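You operate a simulated robot arm through the tools that you are given. There is no shell and no other tool. Be economical: measure what you need, move in short steps, check, and stop when the job is done.

The job below is to be done with a simulated robot arm. You get a single attempt, and the scene is never put back.

## Task
Lift the plant, fill its dish to about the line, put everything back.
Fine: use the white jug; rest the plant on the seat lid.

Only the result counts: the job must be done as asked and must still hold three seconds after the hand-in. Knocking over, shifting, dropping, spilling or breaking anything else fails it. Lids that push on must go on centred and level and be pressed home; caps that screw on are set level and turned clockwise until they are tight.

## Robot
A 6-joint arm with a two-finger parallel gripper, fixed in place. Base frame: the origin is at the foot of the arm, x ahead of it, y to its left, z up; the work surface is at about z = 0.52. Units: m, rad, N and s.
With the tool pointing down near the work surface it reaches from about 0.32 to 0.8 m from the base axis. Its first joint turns from -2.897 to 2.897 rad. Payload 3.91 kg.
The tool frame sits at the grasp point between the pads (the TCP): z along the fingers, y along the line on which they close. The tips reach 0.03 m beyond it. Largest opening 0.11 m; finger width 0.02, thickness 0.01; the body of the gripper, 0.048 by 0.112 m, starts 0.055 m behind the TCP.
Orientation is told as [roll, pitch, yaw] about the base's x, y, z axes, in that order, counted from this pose: with the fingers straight down and closing along the base's y, the tool's x points along the base's -x, its y along +y and its z along -z.

## Interface
- The arm moves only by the tool servo_tool. Its argument "series" is a list of rows, each an object of numbers (a shift or turn left out is 0, a gripper value left out holds the last): "tx", "ty", "tz": the shift along the tool's x, y, z in mm; "rx", "ry", "rz": the turn, a rotation vector about the tool's x, y, z in rad; "fingers": the gripper command, from -1 (fully open) to 1 (shut), values between in proportion. In form: [{"tx": .., "ty": .., "tz": .., "rx": .., "ry": .., "rz": .., "fingers": ..}, ...]. A call has 1 to 8 rows; each row is the pose to reach, as a shift and turn from the pose commanded when the call began, along the tool's axes at that moment. A row lasts 0.2 s, in which the tool goes at most 0.05 m and 0.15 rad; a call with a longer step from one row to the next is refused whole, and so is a gripper value outside its range. Where a pose cannot be reached the arm comes as near as it can. A force on the tool above 40 N (or 10 N above the force at the start of the call, whichever is more), or a blocked arm, ends the call early, and 0.2 s more pass. Each finger travels about 0.045 m/s and halts on what it meets, pressing with about 29 N; the grip force reading is that of the motor and also rises with nothing between the fingers. The clock runs only during rows and for 0.2 s after the last one: add rows that repeat a pose to give the fingers time. It gives the time, the measured TCP pose, the force on the tool (base axes), the opening and the grip force at its end, in the units of the frame above (readings bear some noise).
- Cameras (640 x 400 px; columns grow to the right, rows downward): "scene" is fixed at [0.3994, -0.4998, 1.2845]; the picture's right is [1.00, -0.03, 0.00], its down [-0.03, -0.96, -0.26] and it looks along [0.01, 0.26, -0.96] (base axes); focal length 214 px, centre (320, 200). "wrist" rides on the gripper at [0.077, 0.007, -0.114] in the tool frame; the picture's right is [-0.09, 1.00, 0.00], its down [-0.80, -0.07, -0.59] and it looks along [-0.59, -0.05, 0.80] (tool axes); focal length 270 px, centre (320, 200).
- camera(camera): a new picture of that camera. The clock stands still meanwhile.
- slide_trunk(by): slides the trunk up (or, below 0, down) by that many m; the arm rides with it, the base frame stays. It gives what a move gives, with no picture.
- measure_at(camera, pixels): for up to 12 pixels [column, row] of the newest picture of that camera ("zoom" is the newest enlarged one), the place [x, y, z] in the base frame of the surface seen there, good to about 0.003 m. The clock stands still meanwhile.
- close_up(camera, box): a new picture of the part [left, top, right, bottom] of that camera's present view, enlarged. The clock stands still meanwhile.
- hand_in(): hands the job in; it is judged then, once.

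Go step by step. Measure first, check grasps and placings, and put right what went wrong. The budget is 80 turns and 34 pictures, counting those below and the enlarged ones. Unless the task says otherwise, let go and move clear before handing in, and close with one line.

The tools are called after "Emit:" as a command line: name --argument value ..., lists and objects as JSON in quotes. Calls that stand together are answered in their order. servo_tool: Moves the arm, as the interface text tells. Its arguments: {"type":"object","properties":{"series":{"type":"array","items":{"type":"object","properties":{"tx":{"type":"number"},"ty":{"type":"number"},"tz":{"type":"number"},"rx":{"type":"number"},"ry":{"type":"number"},"rz":{"type":"number"},"fingers":{"type":"number"}}}}},"required":["series"]} The other tools are called the same way: slide_trunk (by) slides the trunk up or down; camera (camera) takes a picture; measure_at (camera, pixels) gives the place of the surface under pixels of a picture; close_up (camera, box) takes an enlarged picture of a part of a camera's view; hand_in () hands the job in.

At the start:

```text
clock: 0.0
position: [0.5822, 0.0552, 0.9026]
ee_rot: [0.0, 0.001, 0.0]
ft_force: [0.2, 0.2, 0.1]
grip_width: 0.1099
gripper_force: 0.2
trunk travel left (down, up): [-0.375, 0.235]
```

scene: 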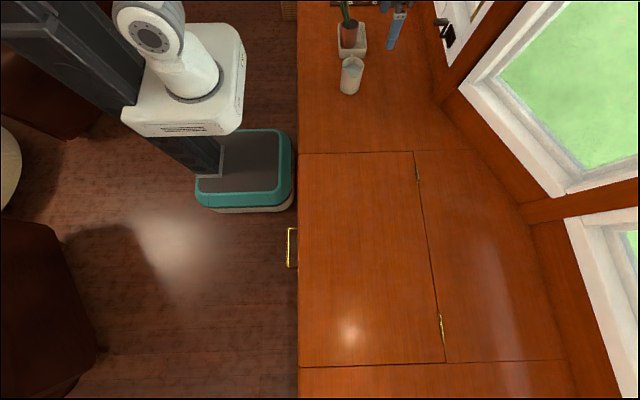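
wrist: 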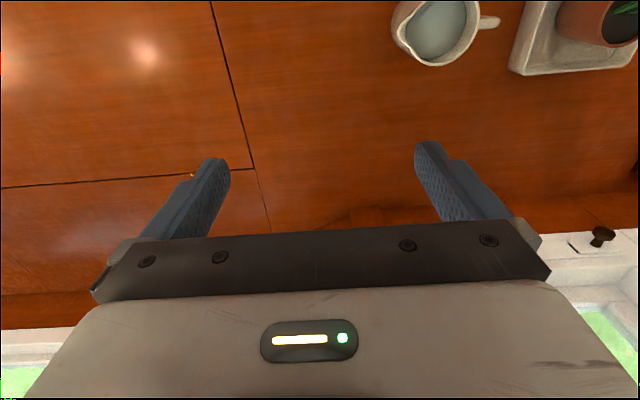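

The scene shows the jug near (351,76), the dish and plant near (351,40) and the seat lid below (hinges at 417,172 and 440,325). I'll enlarge the plant area and measure the main points.

Emit:
close_up --camera "scene" --box '[300, 0, 420, 110]'

Emit:
measure_at --camera "scene" --pixels '[[351, 62], [351, 92], [330, 120], [303, 156], [414, 156], [360, 260], [440, 355], [303, 362], [343, 53], [362, 53], [349, 30], [397, 25]]'

Emit:
measure_at --camera "wrist" --pixels '[[440, 30], [410, 8], [440, 64], [490, 22], [520, 68], [550, 5], [560, 60], [625, 68], [580, 35], [620, 25], [600, 235]]'

```text
3.64 times, centred on (360, 55) of scene
```

zoom: 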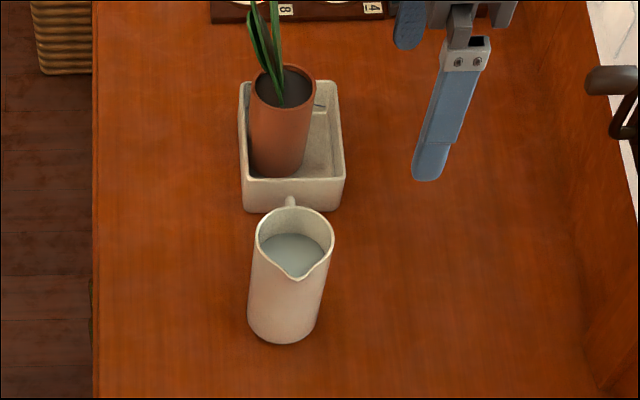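

```text
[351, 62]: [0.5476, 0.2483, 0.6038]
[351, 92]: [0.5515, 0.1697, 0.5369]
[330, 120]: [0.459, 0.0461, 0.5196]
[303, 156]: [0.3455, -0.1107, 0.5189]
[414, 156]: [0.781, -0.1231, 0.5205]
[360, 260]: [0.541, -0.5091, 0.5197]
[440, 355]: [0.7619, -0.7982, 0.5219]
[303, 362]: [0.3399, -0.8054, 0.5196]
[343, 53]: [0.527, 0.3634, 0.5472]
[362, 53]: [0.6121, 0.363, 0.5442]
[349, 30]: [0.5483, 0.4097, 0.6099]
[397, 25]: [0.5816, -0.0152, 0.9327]
```

```text
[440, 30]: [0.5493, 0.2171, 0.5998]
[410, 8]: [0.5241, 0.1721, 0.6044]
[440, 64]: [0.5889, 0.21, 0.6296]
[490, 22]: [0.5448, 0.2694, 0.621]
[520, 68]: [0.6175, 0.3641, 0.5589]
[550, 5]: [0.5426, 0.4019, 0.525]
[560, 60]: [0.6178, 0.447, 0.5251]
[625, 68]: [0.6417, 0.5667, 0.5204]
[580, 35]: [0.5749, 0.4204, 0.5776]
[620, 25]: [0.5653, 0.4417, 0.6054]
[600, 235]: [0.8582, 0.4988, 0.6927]
```

The dish lies around x 0.52–0.62, y 0.36–0.50, the pot is at its -x side, and the jug's spout faces -y with its handle towards the dish. I'll move the wrist camera over the dish to see the line.

Emit:
servo_tool --series '[{"tx": 31, "ty": 36, "fingers": -1}, {"tx": 62, "ty": 72}, {"tx": 93, "ty": 108}, {"tx": 124, "ty": 144}, {"tx": 155, "ty": 180}, {"tx": 186, "ty": 216}, {"tx": 217, "ty": 252}, {"tx": 240, "ty": 285}]'

Emit:
camera --camera "wrist"

Emit:
camera --camera "scene"

```text
clock: 1.8
position: [0.3423, 0.3401, 0.9014]
ee_rot: [0.0, -0.001, -0.001]
ft_force: [-0.4, -0.5, 0.2]
grip_width: 0.11
gripper_force: 0.1
trunk travel left (down, up): [-0.375, 0.235]
```

```text
30 pictures are left
```

wrist: 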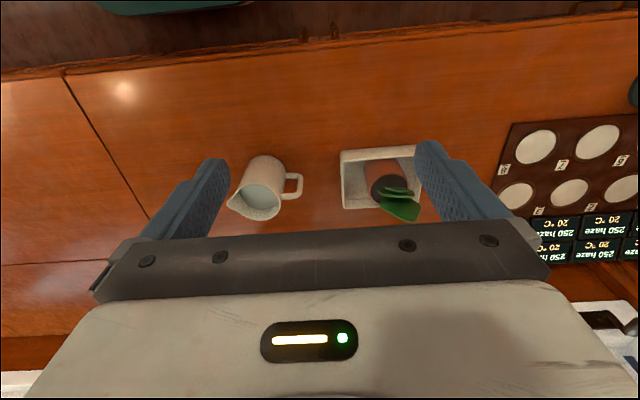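

```text
29 pictures are left
```

scene: 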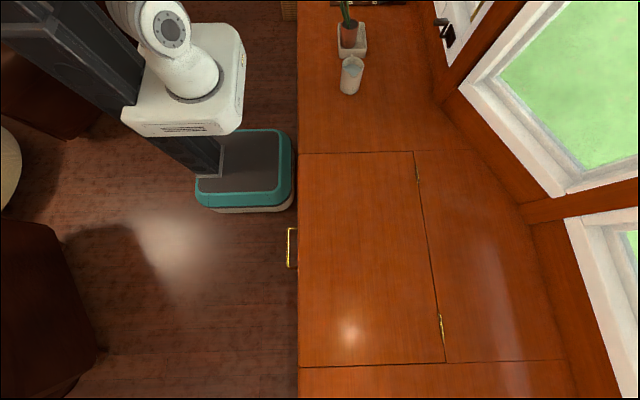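

The dish and plant are at about (380,180) in the wrist view; I'll enlarge it and measure pot, dish and jug.

Emit:
close_up --camera "wrist" --box '[220, 135, 430, 235]'

Emit:
close_up --camera "scene" --box '[325, 0, 381, 100]'

```text
3.05 times, centred on (325, 185) of wrist
```

zoom: 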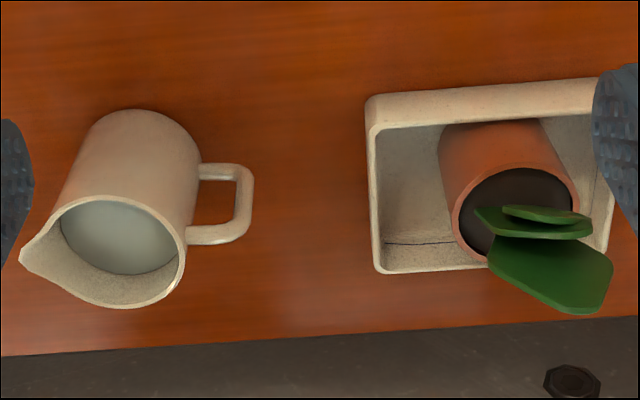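

```text
4.00 times, centred on (353, 50) of scene
```

zoom: 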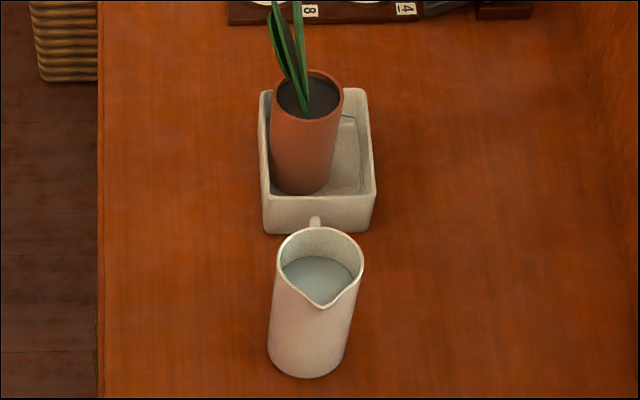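

The dish's inner line shows at zoom (430,243) on its +x wall and (348,116) in the scene zoom. I'll measure these, the pot, jug, handle and water.

Emit:
measure_at --camera "wrist" --pixels '[[361, 199], [353, 184], [345, 208], [342, 162], [369, 187], [391, 175], [388, 192], [227, 205], [281, 198], [256, 220], [259, 197], [299, 187]]'

Emit:
measure_at --camera "zoom" --pixels '[[348, 116], [346, 165], [362, 95], [372, 195], [264, 197], [270, 185], [310, 70], [274, 100], [342, 100], [314, 232], [270, 350], [345, 350]]'

Emit:
measure_at --camera "wrist" --pixels '[[409, 190], [390, 200], [400, 210], [418, 215], [299, 176], [292, 174], [285, 175], [258, 157], [240, 192], [357, 204], [400, 150], [259, 184]]'

```text
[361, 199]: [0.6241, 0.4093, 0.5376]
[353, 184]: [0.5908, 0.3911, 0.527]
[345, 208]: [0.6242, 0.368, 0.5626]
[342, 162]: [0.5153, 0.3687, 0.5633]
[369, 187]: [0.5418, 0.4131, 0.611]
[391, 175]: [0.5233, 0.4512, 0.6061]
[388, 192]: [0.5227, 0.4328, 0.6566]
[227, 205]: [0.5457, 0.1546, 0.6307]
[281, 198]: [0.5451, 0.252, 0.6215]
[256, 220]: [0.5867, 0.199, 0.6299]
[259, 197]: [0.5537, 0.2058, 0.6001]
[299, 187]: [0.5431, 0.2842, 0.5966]
```

```text
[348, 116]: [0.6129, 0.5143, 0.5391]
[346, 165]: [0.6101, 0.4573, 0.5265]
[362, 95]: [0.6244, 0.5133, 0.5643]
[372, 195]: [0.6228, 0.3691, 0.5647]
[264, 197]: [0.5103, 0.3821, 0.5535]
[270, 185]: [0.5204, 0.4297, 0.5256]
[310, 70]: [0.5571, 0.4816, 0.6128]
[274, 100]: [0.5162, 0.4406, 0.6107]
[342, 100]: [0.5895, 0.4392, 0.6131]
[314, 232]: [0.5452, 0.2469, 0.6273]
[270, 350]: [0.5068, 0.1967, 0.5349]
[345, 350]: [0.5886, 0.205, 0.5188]
```

```text
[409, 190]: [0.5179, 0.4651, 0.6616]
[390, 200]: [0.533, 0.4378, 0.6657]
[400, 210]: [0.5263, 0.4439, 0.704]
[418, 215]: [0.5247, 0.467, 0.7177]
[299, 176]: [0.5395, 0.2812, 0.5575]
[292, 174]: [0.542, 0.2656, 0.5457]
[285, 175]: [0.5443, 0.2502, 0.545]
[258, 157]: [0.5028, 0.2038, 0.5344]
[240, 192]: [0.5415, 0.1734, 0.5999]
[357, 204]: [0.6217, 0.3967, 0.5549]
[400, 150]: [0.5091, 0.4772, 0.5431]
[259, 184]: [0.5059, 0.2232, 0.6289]
```

Dish rim z≈0.564, floor 0.526, line 0.538; pot centre ≈(0.553,0.445), rim z 0.612, Ø≈0.073 with leaves leaning to its -x side up past 0.72. The jug is centred ≈(0.546,0.205), Ø≈0.084, rim 0.63. I'll grip the pot with a nearly horizontal tool with the camera on top, so first I turn the tool about its axis.

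Emit:
servo_tool --series '[{"rz": 0.15}, {"rz": 0.3}, {"rz": 0.45}, {"rz": 0.6}, {"rz": 0.75}, {"rz": 0.9}, {"rz": 1.05}, {"rz": 1.2}]'

Emit:
servo_tool --series '[{"rz": 0.15}, {"rz": 0.3}, {"rz": 0.45}, {"rz": 0.6}, {"rz": 0.75}, {"rz": 0.9}, {"rz": 1.05}, {"rz": 1.2}]'

```text
clock: 3.6
position: [0.3423, 0.3387, 0.9028]
ee_rot: [0.0, -0.001, -1.204]
ft_force: [0.0, 0.0, 1.3]
grip_width: 0.1102
gripper_force: 0.0
trunk travel left (down, up): [-0.375, 0.235]
```

```text
clock: 5.4
position: [0.3812, 0.2926, 0.8916]
ee_rot: [-0.061, 0.009, -2.359]
ft_force: [-0.4, 0.1, -1.5]
grip_width: 0.1099
gripper_force: 0.1
out of reach, approached as far as the arm can: row 7, 8
trunk travel left (down, up): [-0.375, 0.235]
```

The roll joint stops near yaw −2.3, so I'll use an approach heading of about 55° instead. I back off the turn slightly, then tilt the tool outward.

Emit:
servo_tool --series '[{"rz": -0.1}, {"rz": -0.18}]'

Emit:
servo_tool --series '[{"ry": 0.14}, {"ry": 0.28}, {"ry": 0.42}, {"ry": 0.56}, {"ry": 0.7}, {"ry": 0.84}]'

```text
clock: 6.0
position: [0.3819, 0.2943, 0.8909]
ee_rot: [-0.056, 0.019, -2.179]
ft_force: [-0.2, -0.1, 0.3]
grip_width: 0.1099
gripper_force: 0.1
trunk travel left (down, up): [-0.375, 0.235]
```

```text
clock: 7.4
position: [0.3829, 0.2924, 0.8909]
ee_rot: [-0.09, 0.856, -2.244]
ft_force: [0.3, -0.3, -0.3]
grip_width: 0.1099
gripper_force: 0.1
out of reach, approached as far as the arm can: row 5
trunk travel left (down, up): [-0.375, 0.235]
```

Tilt is now 49° with a small roll error; I'll finish to about 75° while correcting the roll.

Emit:
servo_tool --series '[{"rx": -0.01, "ry": 0.12, "rz": -0.01}, {"rx": -0.02, "ry": 0.24, "rz": -0.02}, {"rx": -0.03, "ry": 0.36, "rz": -0.03}, {"rx": -0.042, "ry": 0.453, "rz": -0.042}]'

```text
clock: 8.4
position: [0.4259, 0.3171, 0.8928]
ee_rot: [-0.007, 1.311, -2.204]
ft_force: [-0.3, -0.8, 0.5]
grip_width: 0.11
gripper_force: 0.1
out of reach, approached as far as the arm can: row 1, 2, 3, 4
trunk travel left (down, up): [-0.375, 0.235]
```

The orientation is right (heading ≈54°, tilt 75°). I'll lower with the trunk part-way and look.

Emit:
slide_trunk --by -0.2

Emit:
camera --camera "scene"

Emit:
camera --camera "wrist"

```text
clock: 10.6
position: [0.425, 0.3169, 0.6927]
ee_rot: [-0.009, 1.313, -2.202]
ft_force: [-0.2, -0.6, 0.6]
grip_width: 0.1099
gripper_force: 0.1
trunk travel left (down, up): [-0.175, 0.435]
```

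```text
26 pictures are left
```

scene: 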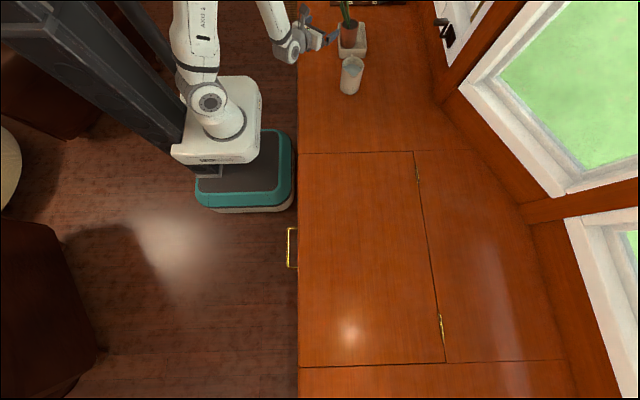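

```text
25 pictures are left
```

wrist: 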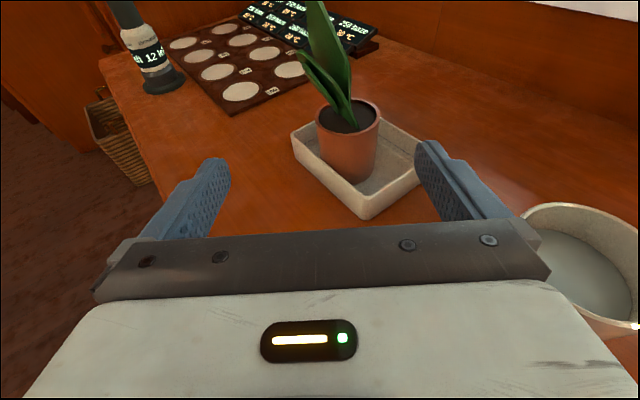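

Clear view of the plant now; I'll measure the leaves (318,5), (302,60) and the pot rim and dish here.

Emit:
measure_at --camera "wrist" --pixels '[[318, 8], [303, 62], [315, 40], [340, 100], [322, 108], [378, 112], [348, 134], [328, 160], [372, 170], [362, 213], [294, 145], [418, 146]]'

```text
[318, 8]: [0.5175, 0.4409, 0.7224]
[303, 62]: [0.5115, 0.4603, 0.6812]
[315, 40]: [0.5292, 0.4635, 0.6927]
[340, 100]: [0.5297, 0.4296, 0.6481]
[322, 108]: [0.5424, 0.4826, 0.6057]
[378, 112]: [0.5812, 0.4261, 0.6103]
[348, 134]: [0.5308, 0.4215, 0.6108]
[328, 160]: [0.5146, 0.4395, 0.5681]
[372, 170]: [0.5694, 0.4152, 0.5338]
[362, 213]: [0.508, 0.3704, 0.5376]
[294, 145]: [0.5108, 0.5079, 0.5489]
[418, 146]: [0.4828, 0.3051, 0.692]
```

Pot centre comes out at (0.553,0.447), and leaves keep clear of the body. I'll lower to z≈0.593 with the trunk, then advance in two stages.

Emit:
slide_trunk --by -0.1

Emit:
servo_tool --series '[{"ty": 26}, {"ty": 26, "tx": 11, "tz": 42}, {"ty": 26, "tx": 22, "tz": 83}]'

Emit:
camera --camera "wrist"

```text
clock: 11.9
position: [0.4255, 0.3175, 0.5926]
ee_rot: [-0.01, 1.313, -2.204]
ft_force: [-0.8, -0.7, 0.2]
grip_width: 0.1099
gripper_force: 0.0
trunk travel left (down, up): [-0.075, 0.535]
```

```text
clock: 12.7
position: [0.4957, 0.3721, 0.594]
ee_rot: [-0.007, 1.313, -2.203]
ft_force: [0.4, 0.0, 0.5]
grip_width: 0.1101
gripper_force: 0.0
trunk travel left (down, up): [-0.075, 0.535]
```

```text
24 pictures are left
```

wrist: 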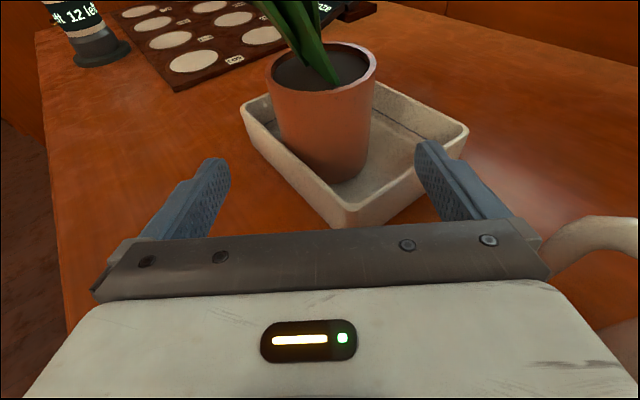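

The pot is centred between the fingers (≈321 vs ≈322). I advance the last 94 mm.

Emit:
servo_tool --series '[{"ty": 1.5, "tx": 9, "tz": 34}, {"ty": 1.5, "tx": 17, "tz": 65}, {"ty": 1.5, "tx": 24, "tz": 91}, {"ty": 1.5, "tx": 24, "tz": 91}]'

Emit:
camera --camera "wrist"

```text
clock: 13.7
position: [0.5525, 0.4466, 0.5918]
ee_rot: [-0.01, 1.311, -2.204]
ft_force: [0.2, -1.7, -0.3]
grip_width: 0.1098
gripper_force: 0.1
trunk travel left (down, up): [-0.075, 0.535]
```

```text
23 pictures are left
```

wrist: 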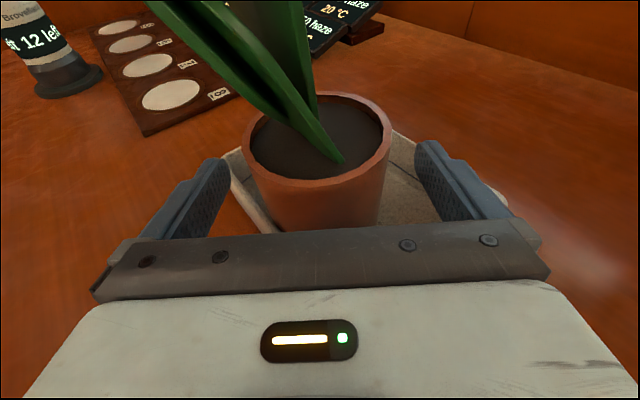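

The pot is between the fingers and nothing is touching. I close.

Emit:
servo_tool --series '[{"fingers": 1}, {"fingers": 1}, {"fingers": 1}, {"fingers": 1}, {"fingers": 1}]'

```text
clock: 14.9
position: [0.5529, 0.4466, 0.5918]
ee_rot: [-0.008, 1.313, -2.202]
ft_force: [1.9, 1.3, 0.0]
grip_width: 0.0745
gripper_force: 29.2
trunk travel left (down, up): [-0.075, 0.535]
```

Gripped at 0.0745 m. I lift straight up with the trunk.

Emit:
slide_trunk --by 0.2

Emit:
close_up --camera "scene" --box '[300, 0, 400, 100]'

```text
clock: 17.1
position: [0.5535, 0.4486, 0.7919]
ee_rot: [-0.008, 1.31, -2.206]
ft_force: [0.3, 0.2, -4.7]
grip_width: 0.0744
gripper_force: 28.9
trunk travel left (down, up): [-0.275, 0.335]
```

```text
4.00 times, centred on (350, 50) of scene
```

zoom: 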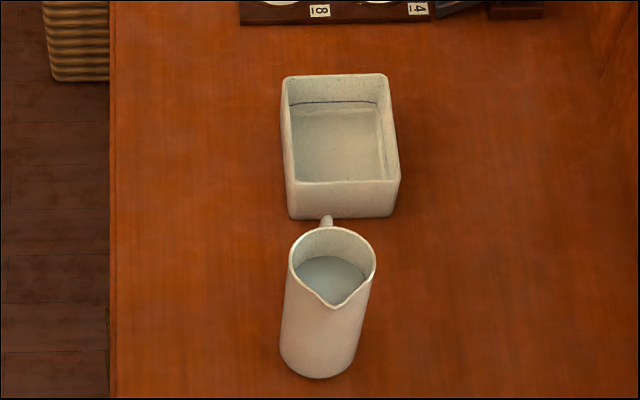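

The pot is up (4.7 N) and the empty dish with its blue line at zoom (330,102) is in full view. I'll measure the line, floor, rim and jug from this picture.

Emit:
measure_at --camera "zoom" --pixels '[[330, 102], [330, 108], [340, 145], [310, 170], [375, 170], [335, 76], [286, 80], [288, 180], [395, 180], [388, 78], [335, 265], [330, 305]]'

```text
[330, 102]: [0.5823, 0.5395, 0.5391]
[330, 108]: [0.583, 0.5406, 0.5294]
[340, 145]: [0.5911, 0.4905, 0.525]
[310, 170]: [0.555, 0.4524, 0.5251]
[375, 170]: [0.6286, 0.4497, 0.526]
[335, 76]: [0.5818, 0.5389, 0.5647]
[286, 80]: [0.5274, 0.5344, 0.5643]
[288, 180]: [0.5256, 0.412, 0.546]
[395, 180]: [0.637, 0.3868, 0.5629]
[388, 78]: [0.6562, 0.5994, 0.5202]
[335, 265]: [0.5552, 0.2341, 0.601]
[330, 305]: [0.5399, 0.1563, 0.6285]
```

The pictures show the leaves met the gripper on the last advance, so the pot sits ≈20 mm ahead of the TCP and the dish slid about (+0.013,+0.02); I'll slide it back while it is empty. First I carry the plant over to the seat lid by swinging around the base.

Emit:
servo_tool --series '[{"tx": -3.7, "ty": 47.7, "tz": -13.8, "rx": -0.0676, "rz": 0.0181}, {"tx": -8.2, "ty": 94.4, "tz": -30.7, "rx": -0.1352, "rz": 0.0361}, {"tx": -13.6, "ty": 139.7, "tz": -50.8, "rx": -0.2029, "rz": 0.0542}, {"tx": -19.7, "ty": 183.4, "tz": -73.9, "rx": -0.2705, "rz": 0.0722}, {"tx": -26.6, "ty": 225.4, "tz": -99.8, "rx": -0.3381, "rz": 0.0903}, {"tx": -34.3, "ty": 265.4, "tz": -128.5, "rx": -0.4057, "rz": 0.1084}, {"tx": -42.7, "ty": 303.2, "tz": -159.9, "rx": -0.4733, "rz": 0.1264}, {"tx": -51.7, "ty": 338.7, "tz": -193.7, "rx": -0.541, "rz": 0.1445}]'

Emit:
servo_tool --series '[{"tx": -3.7, "ty": 47.7, "tz": -13.8, "rx": -0.0676, "rz": 0.0181}, {"tx": -8.2, "ty": 94.4, "tz": -30.7, "rx": -0.1352, "rz": 0.0361}, {"tx": -13.6, "ty": 139.7, "tz": -50.8, "rx": -0.2029, "rz": 0.0542}, {"tx": -19.7, "ty": 183.4, "tz": -73.9, "rx": -0.2705, "rz": 0.0722}, {"tx": -26.6, "ty": 225.4, "tz": -99.8, "rx": -0.3381, "rz": 0.0903}, {"tx": -34.3, "ty": 265.4, "tz": -128.5, "rx": -0.4057, "rz": 0.1084}, {"tx": -42.7, "ty": 303.2, "tz": -159.9, "rx": -0.4733, "rz": 0.1264}, {"tx": -51.7, "ty": 338.7, "tz": -193.7, "rx": -0.541, "rz": 0.1445}]'

```text
clock: 18.9
position: [0.7095, 0.0852, 0.79]
ee_rot: [-0.012, 1.308, -2.767]
ft_force: [-0.7, 0.6, -4.0]
grip_width: 0.0746
gripper_force: 29.2
trunk travel left (down, up): [-0.275, 0.335]
```

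```text
clock: 20.7
position: [0.6571, -0.3052, 0.7894]
ee_rot: [-0.011, 1.31, 2.959]
ft_force: [-0.7, 0.1, -4.8]
grip_width: 0.0744
gripper_force: 28.9
trunk travel left (down, up): [-0.275, 0.335]
```

The plant is over the lid at about (0.677,−0.309), well inside it. I lower with the trunk almost to contact (contact expected at TCP z≈0.587).

Emit:
slide_trunk --by -0.199

Emit:
camera --camera "wrist"

Emit:
camera --camera "scene"

```text
clock: 22.8
position: [0.6578, -0.3043, 0.5899]
ee_rot: [-0.012, 1.311, 2.957]
ft_force: [-0.2, 1.3, -5.3]
grip_width: 0.0741
gripper_force: 28.9
trunk travel left (down, up): [-0.076, 0.534]
```

```text
21 pictures are left
```

wrist: 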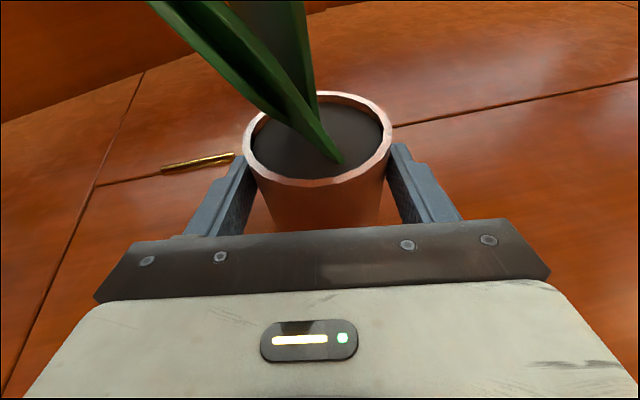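

```text
20 pictures are left
```

scene: 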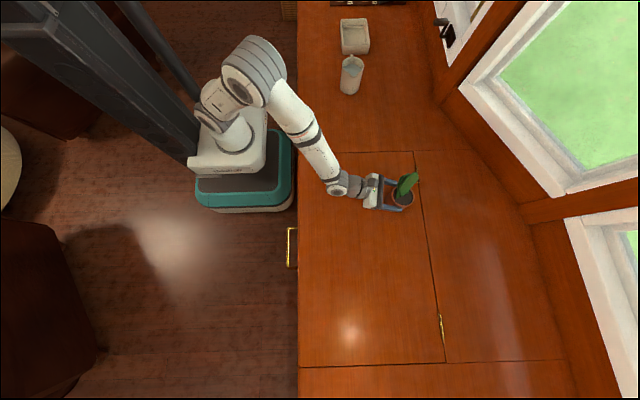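

The weight is still carried (5.3 N) and the pot is a bit near the hinge line; I move it 60 mm back toward the robot, then lower the last millimetres.

Emit:
servo_tool --series '[{"tx": 4.8, "tz": -1.3}, {"tx": -3, "tz": -30}, {"tx": -10.7, "tz": -59}, {"tx": -15.5, "tz": -58}, {"tx": -16.5, "tz": -57.7}, {"tx": -17.5, "tz": -57.5}]'

```text
clock: 24.2
position: [0.5989, -0.2946, 0.5873]
ee_rot: [-0.011, 1.308, 2.956]
ft_force: [0.0, 0.6, -4.5]
grip_width: 0.0743
gripper_force: 28.5
trunk travel left (down, up): [-0.076, 0.534]
```

Emit:
servo_tool --series '[{"tx": -1, "tz": 0.3}, {"tx": -2, "tz": 0.5}, {"tx": -2, "tz": 0.5}]'

```text
clock: 25.0
position: [0.5983, -0.2947, 0.5862]
ee_rot: [-0.013, 1.309, 2.957]
ft_force: [0.4, 0.2, -2.6]
grip_width: 0.0746
gripper_force: 29.2
trunk travel left (down, up): [-0.076, 0.534]
```

Force fell to 2.6 N: touching the lid. One more millimetre, then I release.

Emit:
servo_tool --series '[{"tx": -0.7, "tz": 0.2}, {"tx": -0.7, "tz": 0.2, "fingers": 0.2}, {"tx": -0.7, "tz": 0.2, "fingers": -0.5}, {"tx": -0.7, "tz": 0.2, "fingers": -1}, {"tx": -0.7, "tz": 0.2, "fingers": -1}, {"tx": -0.7, "tz": 0.2, "fingers": -1}]'

```text
clock: 26.4
position: [0.5979, -0.2938, 0.5845]
ee_rot: [-0.012, 1.31, 2.957]
ft_force: [0.5, -0.4, -0.5]
grip_width: 0.11
gripper_force: 0.1
trunk travel left (down, up): [-0.076, 0.534]
```

Released; I back straight off horizontally and look.

Emit:
servo_tool --series '[{"tx": -10, "tz": -38}, {"tx": -22, "tz": -82}, {"tx": -33.7, "tz": -126}]'

Emit:
camera --camera "wrist"

Emit:
close_up --camera "scene" --box '[320, 0, 400, 100]'

```text
clock: 27.2
position: [0.4686, -0.2728, 0.5831]
ee_rot: [-0.012, 1.309, 2.958]
ft_force: [0.3, -0.1, -0.3]
grip_width: 0.1102
gripper_force: 0.2
trunk travel left (down, up): [-0.076, 0.534]
```

```text
19 pictures are left
```

wrist: 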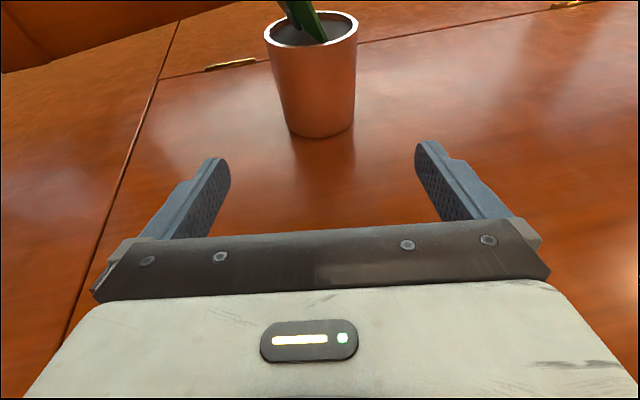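

```text
4.00 times, centred on (360, 50) of scene
```

zoom: 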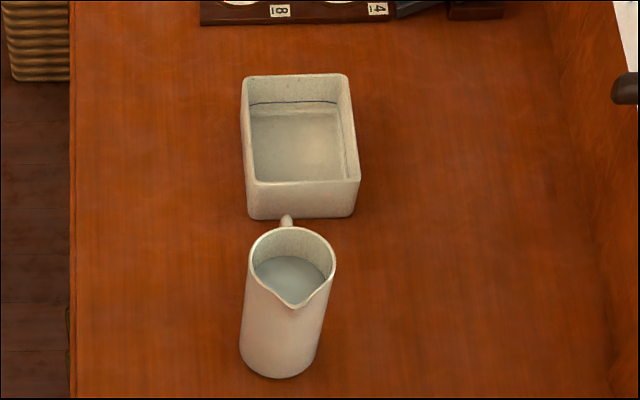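

Plant stands well on the lid. I'll measure the dish rim now to know how far to slide it back (image shift suggests ≈(−0.014,−0.020)).

Emit:
measure_at --camera "zoom" --pixels '[[354, 150], [351, 110], [355, 175], [245, 110], [248, 150], [270, 183], [310, 183], [340, 181], [270, 75], [310, 74], [340, 74], [295, 103]]'

Emit:
measure_at --camera "zoom" --pixels '[[350, 150], [352, 150], [356, 150], [358, 150], [290, 140], [300, 181], [300, 186], [300, 215], [300, 72], [300, 77], [288, 270], [270, 360]]'

```text
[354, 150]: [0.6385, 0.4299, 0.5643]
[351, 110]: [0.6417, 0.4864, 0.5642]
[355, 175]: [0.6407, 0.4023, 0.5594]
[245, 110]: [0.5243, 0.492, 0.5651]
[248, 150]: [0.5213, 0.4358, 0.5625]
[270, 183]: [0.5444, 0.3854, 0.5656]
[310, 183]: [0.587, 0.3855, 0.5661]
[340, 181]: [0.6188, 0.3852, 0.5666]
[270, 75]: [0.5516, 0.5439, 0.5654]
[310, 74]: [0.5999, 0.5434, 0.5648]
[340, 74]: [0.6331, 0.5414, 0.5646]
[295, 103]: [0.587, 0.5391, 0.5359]
```

```text
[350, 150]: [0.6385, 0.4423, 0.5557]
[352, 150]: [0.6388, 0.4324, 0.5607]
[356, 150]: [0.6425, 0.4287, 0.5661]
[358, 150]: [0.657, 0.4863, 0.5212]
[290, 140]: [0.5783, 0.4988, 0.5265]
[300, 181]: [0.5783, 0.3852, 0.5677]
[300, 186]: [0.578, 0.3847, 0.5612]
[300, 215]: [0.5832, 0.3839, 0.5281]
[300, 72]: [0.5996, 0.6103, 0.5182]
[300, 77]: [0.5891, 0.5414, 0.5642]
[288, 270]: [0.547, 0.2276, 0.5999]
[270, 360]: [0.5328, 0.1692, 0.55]
```

The +x wall centre is now at x≈0.640, and originally ≈0.626. I raise the trunk and bring the tool upright.

Emit:
slide_trunk --by 0.3

Emit:
servo_tool --series '[{"ry": -0.148}, {"ry": -0.296}, {"ry": -0.444}, {"ry": -0.592}, {"ry": -0.74}, {"ry": -0.888}, {"ry": -1.036}, {"ry": -1.184}]'

Emit:
servo_tool --series '[{"ry": -0.126, "rx": -0.012}]'

Emit:
servo_tool --series '[{"rz": -0.148}, {"rz": -0.296}, {"rz": -0.444}, {"rz": -0.592}, {"rz": -0.74}, {"rz": -0.888}, {"rz": -1.036}, {"rz": -1.184}]'

```text
clock: 30.2
position: [0.4688, -0.2746, 0.8828]
ee_rot: [-0.011, 1.309, 2.957]
ft_force: [-0.3, -0.6, -0.2]
grip_width: 0.1099
gripper_force: 0.0
trunk travel left (down, up): [-0.376, 0.234]
```

```text
clock: 32.0
position: [0.469, -0.2741, 0.8829]
ee_rot: [-0.004, 0.122, 2.966]
ft_force: [0.0, 1.0, 0.3]
grip_width: 0.11
gripper_force: 0.0
trunk travel left (down, up): [-0.376, 0.234]
```

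```text
clock: 32.4
position: [0.4683, -0.2741, 0.8832]
ee_rot: [0.009, -0.002, 2.967]
ft_force: [-0.7, 0.6, -0.8]
grip_width: 0.1102
gripper_force: 0.0
trunk travel left (down, up): [-0.376, 0.234]
```

```text
clock: 34.2
position: [0.4697, -0.2737, 0.8849]
ee_rot: [0.001, -0.01, -2.131]
ft_force: [-0.8, -0.3, 0.1]
grip_width: 0.1098
gripper_force: 0.0
trunk travel left (down, up): [-0.376, 0.234]
```

Next I swing over to the dish while turning so the fingers close along x.

Emit:
servo_tool --series '[{"tx": 45.5, "ty": -16.7, "rz": -0.07}, {"tx": 91, "ty": -33.5, "rz": -0.14}, {"tx": 136.5, "ty": -50.2, "rz": -0.21}, {"tx": 182, "ty": -67, "rz": -0.28}, {"tx": 227.5, "ty": -83.7, "rz": -0.35}, {"tx": 273, "ty": -100.5, "rz": -0.42}, {"tx": 318.5, "ty": -117.2, "rz": -0.49}, {"tx": 364, "ty": -134, "rz": -0.56}]'

Emit:
servo_tool --series '[{"tx": 42, "ty": 11}, {"tx": 84, "ty": 22}, {"tx": 126, "ty": 33}, {"tx": 168, "ty": 45}, {"tx": 210, "ty": 56}, {"tx": 252, "ty": 67}, {"tx": 294, "ty": 78}, {"tx": 334, "ty": 90, "fingers": -0.1}]'

```text
clock: 36.0
position: [0.5509, 0.1078, 0.8806]
ee_rot: [-0.004, -0.009, -1.57]
ft_force: [1.3, 0.5, -0.2]
grip_width: 0.1099
gripper_force: 0.1
trunk travel left (down, up): [-0.376, 0.234]
```

```text
clock: 37.8
position: [0.6394, 0.4393, 0.8767]
ee_rot: [-0.005, -0.009, -1.571]
ft_force: [-0.3, 0.2, 0.2]
grip_width: 0.0753
gripper_force: 0.0
trunk travel left (down, up): [-0.376, 0.234]
```

Over the dish's +x wall. I centre on it in y and lower with the trunk, stopping just above the pinch height to check.

Emit:
servo_tool --series '[{"tx": 21, "ty": 0.6, "ry": -0.009}, {"tx": 21, "ty": 0.6, "ry": -0.009}]'

Emit:
slide_trunk --by -0.265

Emit:
camera --camera "wrist"

```text
clock: 38.4
position: [0.6389, 0.4608, 0.8754]
ee_rot: [-0.004, -0.018, -1.571]
ft_force: [-0.2, 0.0, 0.5]
grip_width: 0.0604
gripper_force: 0.1
trunk travel left (down, up): [-0.376, 0.234]
```

```text
clock: 41.1
position: [0.6384, 0.4601, 0.6115]
ee_rot: [-0.003, -0.019, -1.571]
ft_force: [0.0, -0.9, -0.7]
grip_width: 0.0605
gripper_force: 0.1
trunk travel left (down, up): [-0.111, 0.499]
```

```text
17 pictures are left
```

wrist: 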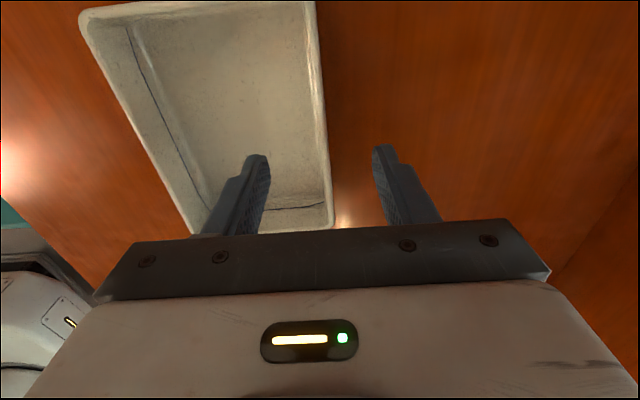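

The fingers straddle the wall. I lower 35 mm, close gently on it.

Emit:
servo_tool --series '[{"tz": 17, "ty": 1, "ry": 0.018}, {"tz": 34, "ty": 1.5, "ry": 0.018}, {"tz": 34, "ty": 1.5, "ry": 0.018, "fingers": 0.4}, {"tz": 34, "ty": 1.5, "ry": 0.018, "fingers": 0.7}, {"tz": 34, "ty": 1.5, "ry": 0.018, "fingers": 1}, {"tz": 34, "ty": 1.5, "ry": 0.018, "fingers": 1}, {"tz": 34, "ty": 1.5, "ry": 0.018, "fingers": 1}]'

```text
clock: 42.7
position: [0.6419, 0.4588, 0.5769]
ee_rot: [-0.002, 0.0, -1.57]
ft_force: [-0.9, -0.8, 0.4]
grip_width: 0.0049
gripper_force: 29.1
trunk travel left (down, up): [-0.111, 0.499]
```

Wall pinched (4.9 mm). I slide the dish by (−14.5, −20.5) mm slowly.

Emit:
servo_tool --series '[{"tx": -5, "ty": -3.6}, {"tx": -10, "ty": -7.2}, {"tx": -15, "ty": -10.8}, {"tx": -20.5, "ty": -14.5}, {"tx": -20.5, "ty": -14.5}]'

Emit:
close_up --camera "scene" --box '[325, 0, 381, 100]'

```text
clock: 43.9
position: [0.6253, 0.4387, 0.5772]
ee_rot: [-0.002, 0.0, -1.57]
ft_force: [-0.9, 0.2, 0.6]
grip_width: 0.0043
gripper_force: 29.4
trunk travel left (down, up): [-0.111, 0.499]
```

```text
4.00 times, centred on (353, 50) of scene
```

zoom: 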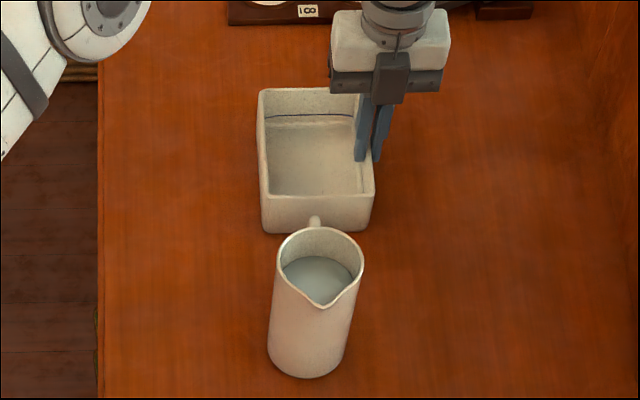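

It matches the original picture (corners 262,196 / 374,193 vs 264,197 / 375,195), within ~1–2 mm. I release and raise.

Emit:
servo_tool --series '[{"fingers": 0.4}, {"fingers": 0.2}, {"fingers": 0.2}, {"tz": -40}, {"tz": -80}, {"tz": -120}, {"tz": -150, "fingers": -1}]'

```text
clock: 45.5
position: [0.6283, 0.4386, 0.7298]
ee_rot: [-0.004, 0.001, -1.57]
ft_force: [0.5, -0.2, 0.4]
grip_width: 0.079
gripper_force: 0.0
trunk travel left (down, up): [-0.111, 0.499]
```

Next I go over the jug (centre ≈(0.546,0.206)), fingers open.

Emit:
servo_tool --series '[{"tx": -39, "ty": -14, "fingers": -1}, {"tx": -78, "ty": -28}, {"tx": -117, "ty": -42}, {"tx": -156, "ty": -56}, {"tx": -195, "ty": -70}, {"tx": -232.6, "ty": -82}, {"tx": -232.6, "ty": -82}]'

Emit:
camera --camera "wrist"

```text
clock: 47.1
position: [0.5424, 0.2088, 0.7261]
ee_rot: [-0.001, 0.0, -1.57]
ft_force: [0.0, 0.4, 0.3]
grip_width: 0.11
gripper_force: 0.1
trunk travel left (down, up): [-0.111, 0.499]
```

```text
15 pictures are left
```

wrist: 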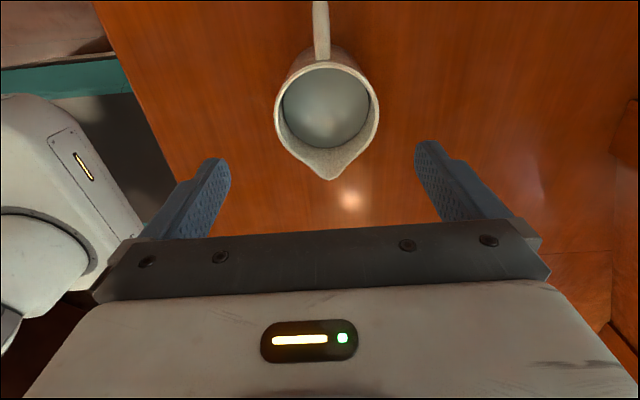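

Emit:
measure_at --camera "wrist" --pixels '[[276, 108], [377, 108], [330, 177], [328, 60], [322, 115], [300, 70], [357, 72], [310, 165], [345, 160], [321, 20], [325, 100]]'

```text
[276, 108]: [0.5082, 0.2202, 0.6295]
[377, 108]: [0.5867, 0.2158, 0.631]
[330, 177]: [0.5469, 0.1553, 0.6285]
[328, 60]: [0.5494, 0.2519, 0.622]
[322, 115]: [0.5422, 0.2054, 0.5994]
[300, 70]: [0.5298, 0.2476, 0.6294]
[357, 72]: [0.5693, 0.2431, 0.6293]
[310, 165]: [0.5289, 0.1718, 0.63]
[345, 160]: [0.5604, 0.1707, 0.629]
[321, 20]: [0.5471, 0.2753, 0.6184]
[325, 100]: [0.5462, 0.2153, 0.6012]
```

Jug centre is (0.5475,0.209), so I correct +5 mm in x, descend to z≈0.590 and close.

Emit:
servo_tool --series '[{"ty": 5}, {"ty": 5, "tz": 45}, {"ty": 5, "tz": 90}, {"ty": 5, "tz": 136}, {"ty": 5, "tz": 136}]'

Emit:
servo_tool --series '[{"fingers": -0.4}, {"fingers": 0}, {"fingers": 0.4}, {"fingers": 1}, {"fingers": 1}, {"fingers": 1}]'

```text
clock: 48.3
position: [0.5492, 0.2081, 0.5907]
ee_rot: [-0.002, 0.001, -1.569]
ft_force: [-0.2, -0.3, 0.0]
grip_width: 0.1099
gripper_force: 0.0
trunk travel left (down, up): [-0.111, 0.499]
```

```text
clock: 49.7
position: [0.5492, 0.2079, 0.5908]
ee_rot: [-0.003, 0.001, -1.571]
ft_force: [0.3, -1.7, -0.2]
grip_width: 0.0797
gripper_force: 28.7
trunk travel left (down, up): [-0.111, 0.499]
```

Jug gripped at 0.0797 m. I lift it with the trunk and start turning it so that the spout will face −x from the far side of the dish.

Emit:
slide_trunk --by 0.15

Emit:
servo_tool --series '[{"rz": -0.13}, {"rz": -0.27}, {"rz": -0.41}, {"rz": -0.56}, {"rz": -0.7}, {"rz": -0.84}, {"rz": -0.98}, {"rz": -1.1}]'

Emit:
servo_tool --series '[{"rz": -0.13}, {"rz": -0.27}, {"rz": -0.42}, {"rz": -0.57}, {"rz": -0.72}, {"rz": -0.87}, {"rz": -1.02}, {"rz": -1.17}]'

Emit:
servo_tool --series '[{"rz": -0.15}, {"rz": -0.3}, {"rz": -0.45}, {"rz": -0.6}, {"rz": -0.75}, {"rz": -0.9}, {"rz": -1.05}, {"rz": -1.2}]'

```text
clock: 51.5
position: [0.5489, 0.2068, 0.7414]
ee_rot: [-0.004, -0.001, -1.572]
ft_force: [-0.1, -0.3, -2.8]
grip_width: 0.0796
gripper_force: 29.3
trunk travel left (down, up): [-0.261, 0.349]
```

```text
clock: 53.3
position: [0.549, 0.2078, 0.741]
ee_rot: [0.0, 0.004, -0.471]
ft_force: [-0.9, 0.0, -1.8]
grip_width: 0.0798
gripper_force: 29.2
trunk travel left (down, up): [-0.261, 0.349]
```

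```text
clock: 55.1
position: [0.5488, 0.2082, 0.7402]
ee_rot: [0.0, 0.002, 0.701]
ft_force: [-0.6, 0.1, -1.3]
grip_width: 0.0797
gripper_force: 29.1
trunk travel left (down, up): [-0.261, 0.349]
```

```text
clock: 56.9
position: [0.5501, 0.2084, 0.7423]
ee_rot: [0.002, -0.001, 1.901]
ft_force: [-0.1, 0.2, -1.7]
grip_width: 0.0796
gripper_force: 28.8
trunk travel left (down, up): [-0.261, 0.349]
```

The jug stays firmly held. I finish the turn and carry it to the far side of the dish at (0.665,0.42).

Emit:
servo_tool --series '[{"rz": -0.15}, {"rz": -0.3}, {"rz": -0.45}, {"rz": -0.6}, {"rz": -0.75}, {"rz": -0.9}, {"rz": -1.05}, {"rz": -1.19}]'

Emit:
servo_tool --series '[{"tx": 13, "ty": -27}, {"tx": 26, "ty": -54}, {"tx": 39, "ty": -81}, {"tx": 52, "ty": -108}, {"tx": 65, "ty": -135}, {"tx": 78, "ty": -162}, {"tx": 91, "ty": -189}, {"tx": 104, "ty": -216}]'

Emit:
close_up --camera "scene" --box '[300, 0, 460, 100]'

```text
clock: 58.7
position: [0.5491, 0.2074, 0.7413]
ee_rot: [-0.001, -0.004, 3.092]
ft_force: [0.0, -0.3, -0.6]
grip_width: 0.0797
gripper_force: 28.3
trunk travel left (down, up): [-0.261, 0.349]
```

```text
clock: 60.5
position: [0.6659, 0.4203, 0.7434]
ee_rot: [0.0, -0.004, 3.09]
ft_force: [-0.9, 0.5, -1.6]
grip_width: 0.0795
gripper_force: 29.2
trunk travel left (down, up): [-0.261, 0.349]
```

```text
4.00 times, centred on (380, 50) of scene
```

zoom: 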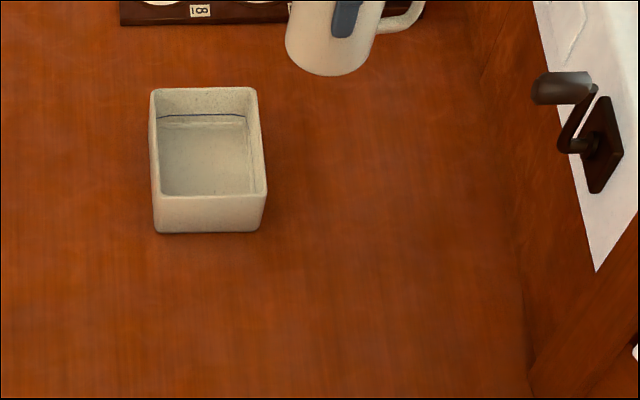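

The dish is in full view and the jug, spout toward −x, is at its far side. I pre-tilt by 0.42 rad (no flow yet) and then lower.

Emit:
servo_tool --series '[{"tx": -4, "ry": 0.08}, {"tx": -8, "ry": 0.17}, {"tx": -12, "ry": 0.26}, {"tx": -16, "ry": 0.34}, {"tx": -16, "ry": 0.42}, {"tx": -16, "ry": 0.42}]'

Emit:
slide_trunk --by -0.106

Emit:
close_up --camera "scene" --box '[300, 0, 460, 100]'

```text
clock: 61.9
position: [0.6474, 0.4187, 0.7418]
ee_rot: [0.0, 0.419, 3.09]
ft_force: [0.1, 0.5, -2.4]
grip_width: 0.0795
gripper_force: 28.7
trunk travel left (down, up): [-0.261, 0.349]
```

```text
clock: 63.3
position: [0.6478, 0.4192, 0.636]
ee_rot: [0.002, 0.417, 3.089]
ft_force: [-0.7, 0.2, -2.6]
grip_width: 0.0797
gripper_force: 28.8
trunk travel left (down, up): [-0.155, 0.455]
```

```text
4.00 times, centred on (380, 50) of scene
```

zoom: 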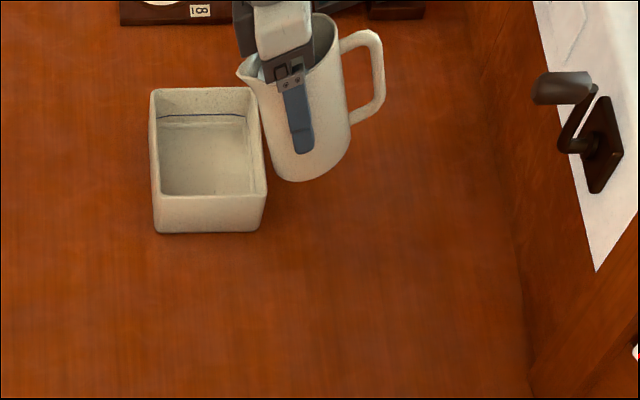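

Spout is over the dish by geometry (x≈0.584, y≈0.419). I tilt on to 45° slowly, wait and look.

Emit:
servo_tool --series '[{"ry": 0.06}, {"ry": 0.12}, {"ry": 0.18}, {"ry": 0.24}, {"ry": 0.3}, {"ry": 0.36}, {"ry": 0.36}, {"ry": 0.36}]'

Emit:
close_up --camera "scene" --box '[320, 0, 400, 70]'

Emit:
measure_at --camera "zoom" --pixels '[[150, 120], [180, 150], [200, 130], [220, 170], [160, 90], [190, 90]]'

```text
clock: 65.1
position: [0.6489, 0.4182, 0.6347]
ee_rot: [0.0, 0.777, 3.09]
ft_force: [-0.9, 0.4, -2.7]
grip_width: 0.0796
gripper_force: 29.4
trunk travel left (down, up): [-0.155, 0.455]
```

```text
5.71 times, centred on (360, 35) of scene
```

zoom: 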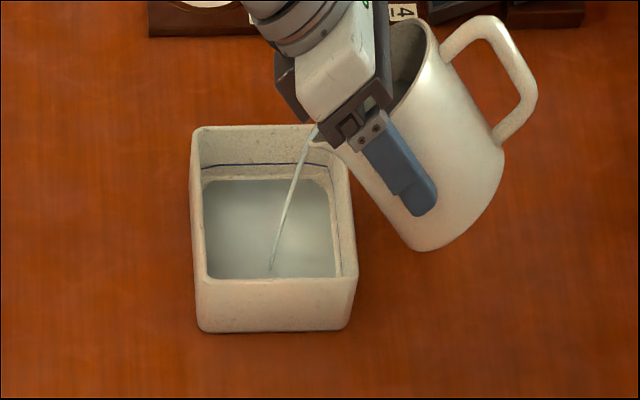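

```text
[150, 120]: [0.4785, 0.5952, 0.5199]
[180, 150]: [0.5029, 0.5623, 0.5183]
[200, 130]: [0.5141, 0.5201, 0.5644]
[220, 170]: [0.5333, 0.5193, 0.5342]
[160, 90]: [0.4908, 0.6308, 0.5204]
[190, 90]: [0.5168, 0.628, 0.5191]
```

The stream lands well inside the dish. I wait for the flow to settle and measure the level.

Emit:
servo_tool --series '[{"ry": 0}, {"ry": 0}, {"ry": 0}, {"ry": 0}, {"ry": 0}, {"ry": 0}, {"ry": 0}, {"ry": 0}]'

Emit:
close_up --camera "scene" --box '[330, 10, 380, 60]'

Emit:
measure_at --camera "zoom" --pixels '[[200, 230], [250, 210], [230, 260], [280, 250], [270, 180], [300, 190], [250, 195], [290, 270]]'

```text
clock: 66.9
position: [0.6484, 0.4181, 0.6339]
ee_rot: [-0.001, 0.776, 3.089]
ft_force: [0.6, 0.1, -2.5]
grip_width: 0.0798
gripper_force: 29.0
trunk travel left (down, up): [-0.155, 0.455]
```

```text
8.00 times, centred on (355, 35) of scene
```

zoom: 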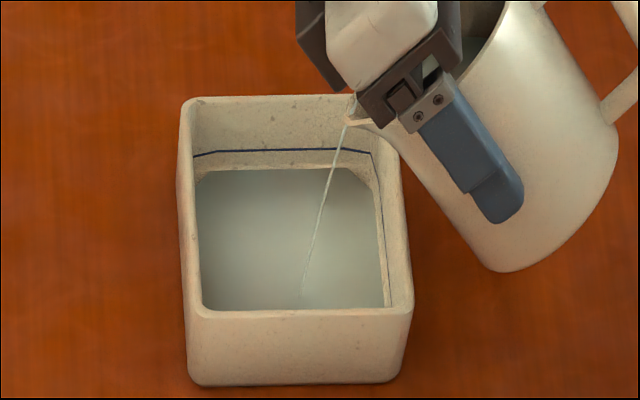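

```text
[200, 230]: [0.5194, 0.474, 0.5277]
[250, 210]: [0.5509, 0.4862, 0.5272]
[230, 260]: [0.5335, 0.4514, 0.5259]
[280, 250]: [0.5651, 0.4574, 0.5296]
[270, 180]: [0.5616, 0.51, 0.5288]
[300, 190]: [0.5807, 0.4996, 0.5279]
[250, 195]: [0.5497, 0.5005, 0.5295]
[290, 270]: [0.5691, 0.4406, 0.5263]
```

Level sits at row 168 vs the line at 150 (≈8 mm short) and the flow is thinning. I tilt another 0.14 rad and wait.

Emit:
servo_tool --series '[{"ry": 0.05}, {"ry": 0.1}, {"ry": 0.14}, {"ry": 0.14}, {"ry": 0.14}, {"ry": 0.14}, {"ry": 0.14}, {"ry": 0.14}]'

Emit:
servo_tool --series '[{"ry": 0}, {"ry": 0}, {"ry": 0}, {"ry": 0}, {"ry": 0}, {"ry": 0}, {"ry": 0}, {"ry": 0}]'

Emit:
close_up --camera "scene" --box '[330, 10, 380, 60]'

```text
clock: 68.7
position: [0.6489, 0.4185, 0.6357]
ee_rot: [0.0, 0.917, 3.089]
ft_force: [0.8, 0.0, -2.4]
grip_width: 0.0797
gripper_force: 28.3
trunk travel left (down, up): [-0.155, 0.455]
```

```text
clock: 70.5
position: [0.6482, 0.4182, 0.6352]
ee_rot: [0.0, 0.917, 3.089]
ft_force: [0.4, 0.0, -2.2]
grip_width: 0.0797
gripper_force: 29.5
trunk travel left (down, up): [-0.155, 0.455]
```

```text
8.00 times, centred on (355, 35) of scene
```

zoom: 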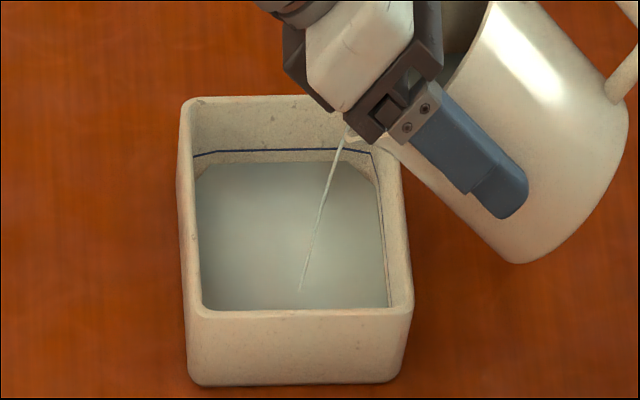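

Edge has risen to row 162 (line 150), the stream still thin. Another 0.1 rad and wait.

Emit:
servo_tool --series '[{"ry": 0.05}, {"ry": 0.1}, {"ry": 0.1}, {"ry": 0.1}, {"ry": 0.1}, {"ry": 0.1}, {"ry": 0.1}, {"ry": 0.1}]'

Emit:
servo_tool --series '[{"ry": 0}, {"ry": 0}, {"ry": 0}, {"ry": 0}, {"ry": 0}, {"ry": 0}, {"ry": 0}, {"ry": 0}]'

Emit:
close_up --camera "scene" --box '[330, 10, 380, 60]'

```text
clock: 72.3
position: [0.6477, 0.4183, 0.6351]
ee_rot: [-0.001, 1.018, 3.09]
ft_force: [-0.8, 0.7, -2.7]
grip_width: 0.0798
gripper_force: 28.8
trunk travel left (down, up): [-0.155, 0.455]
```

```text
clock: 74.1
position: [0.6478, 0.4193, 0.6343]
ee_rot: [0.0, 1.017, 3.09]
ft_force: [0.0, -0.7, -1.8]
grip_width: 0.0797
gripper_force: 29.2
trunk travel left (down, up): [-0.155, 0.455]
```

```text
8.00 times, centred on (355, 35) of scene
```

zoom: 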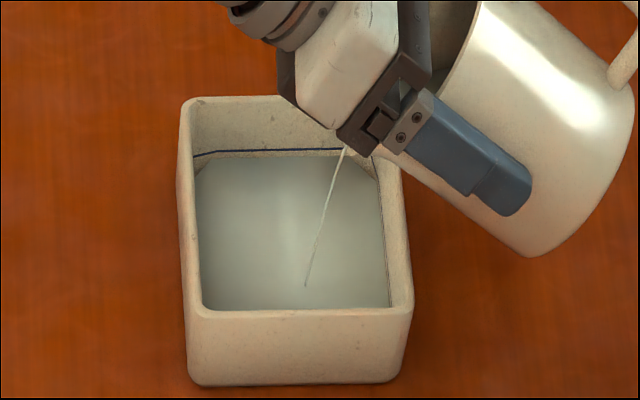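

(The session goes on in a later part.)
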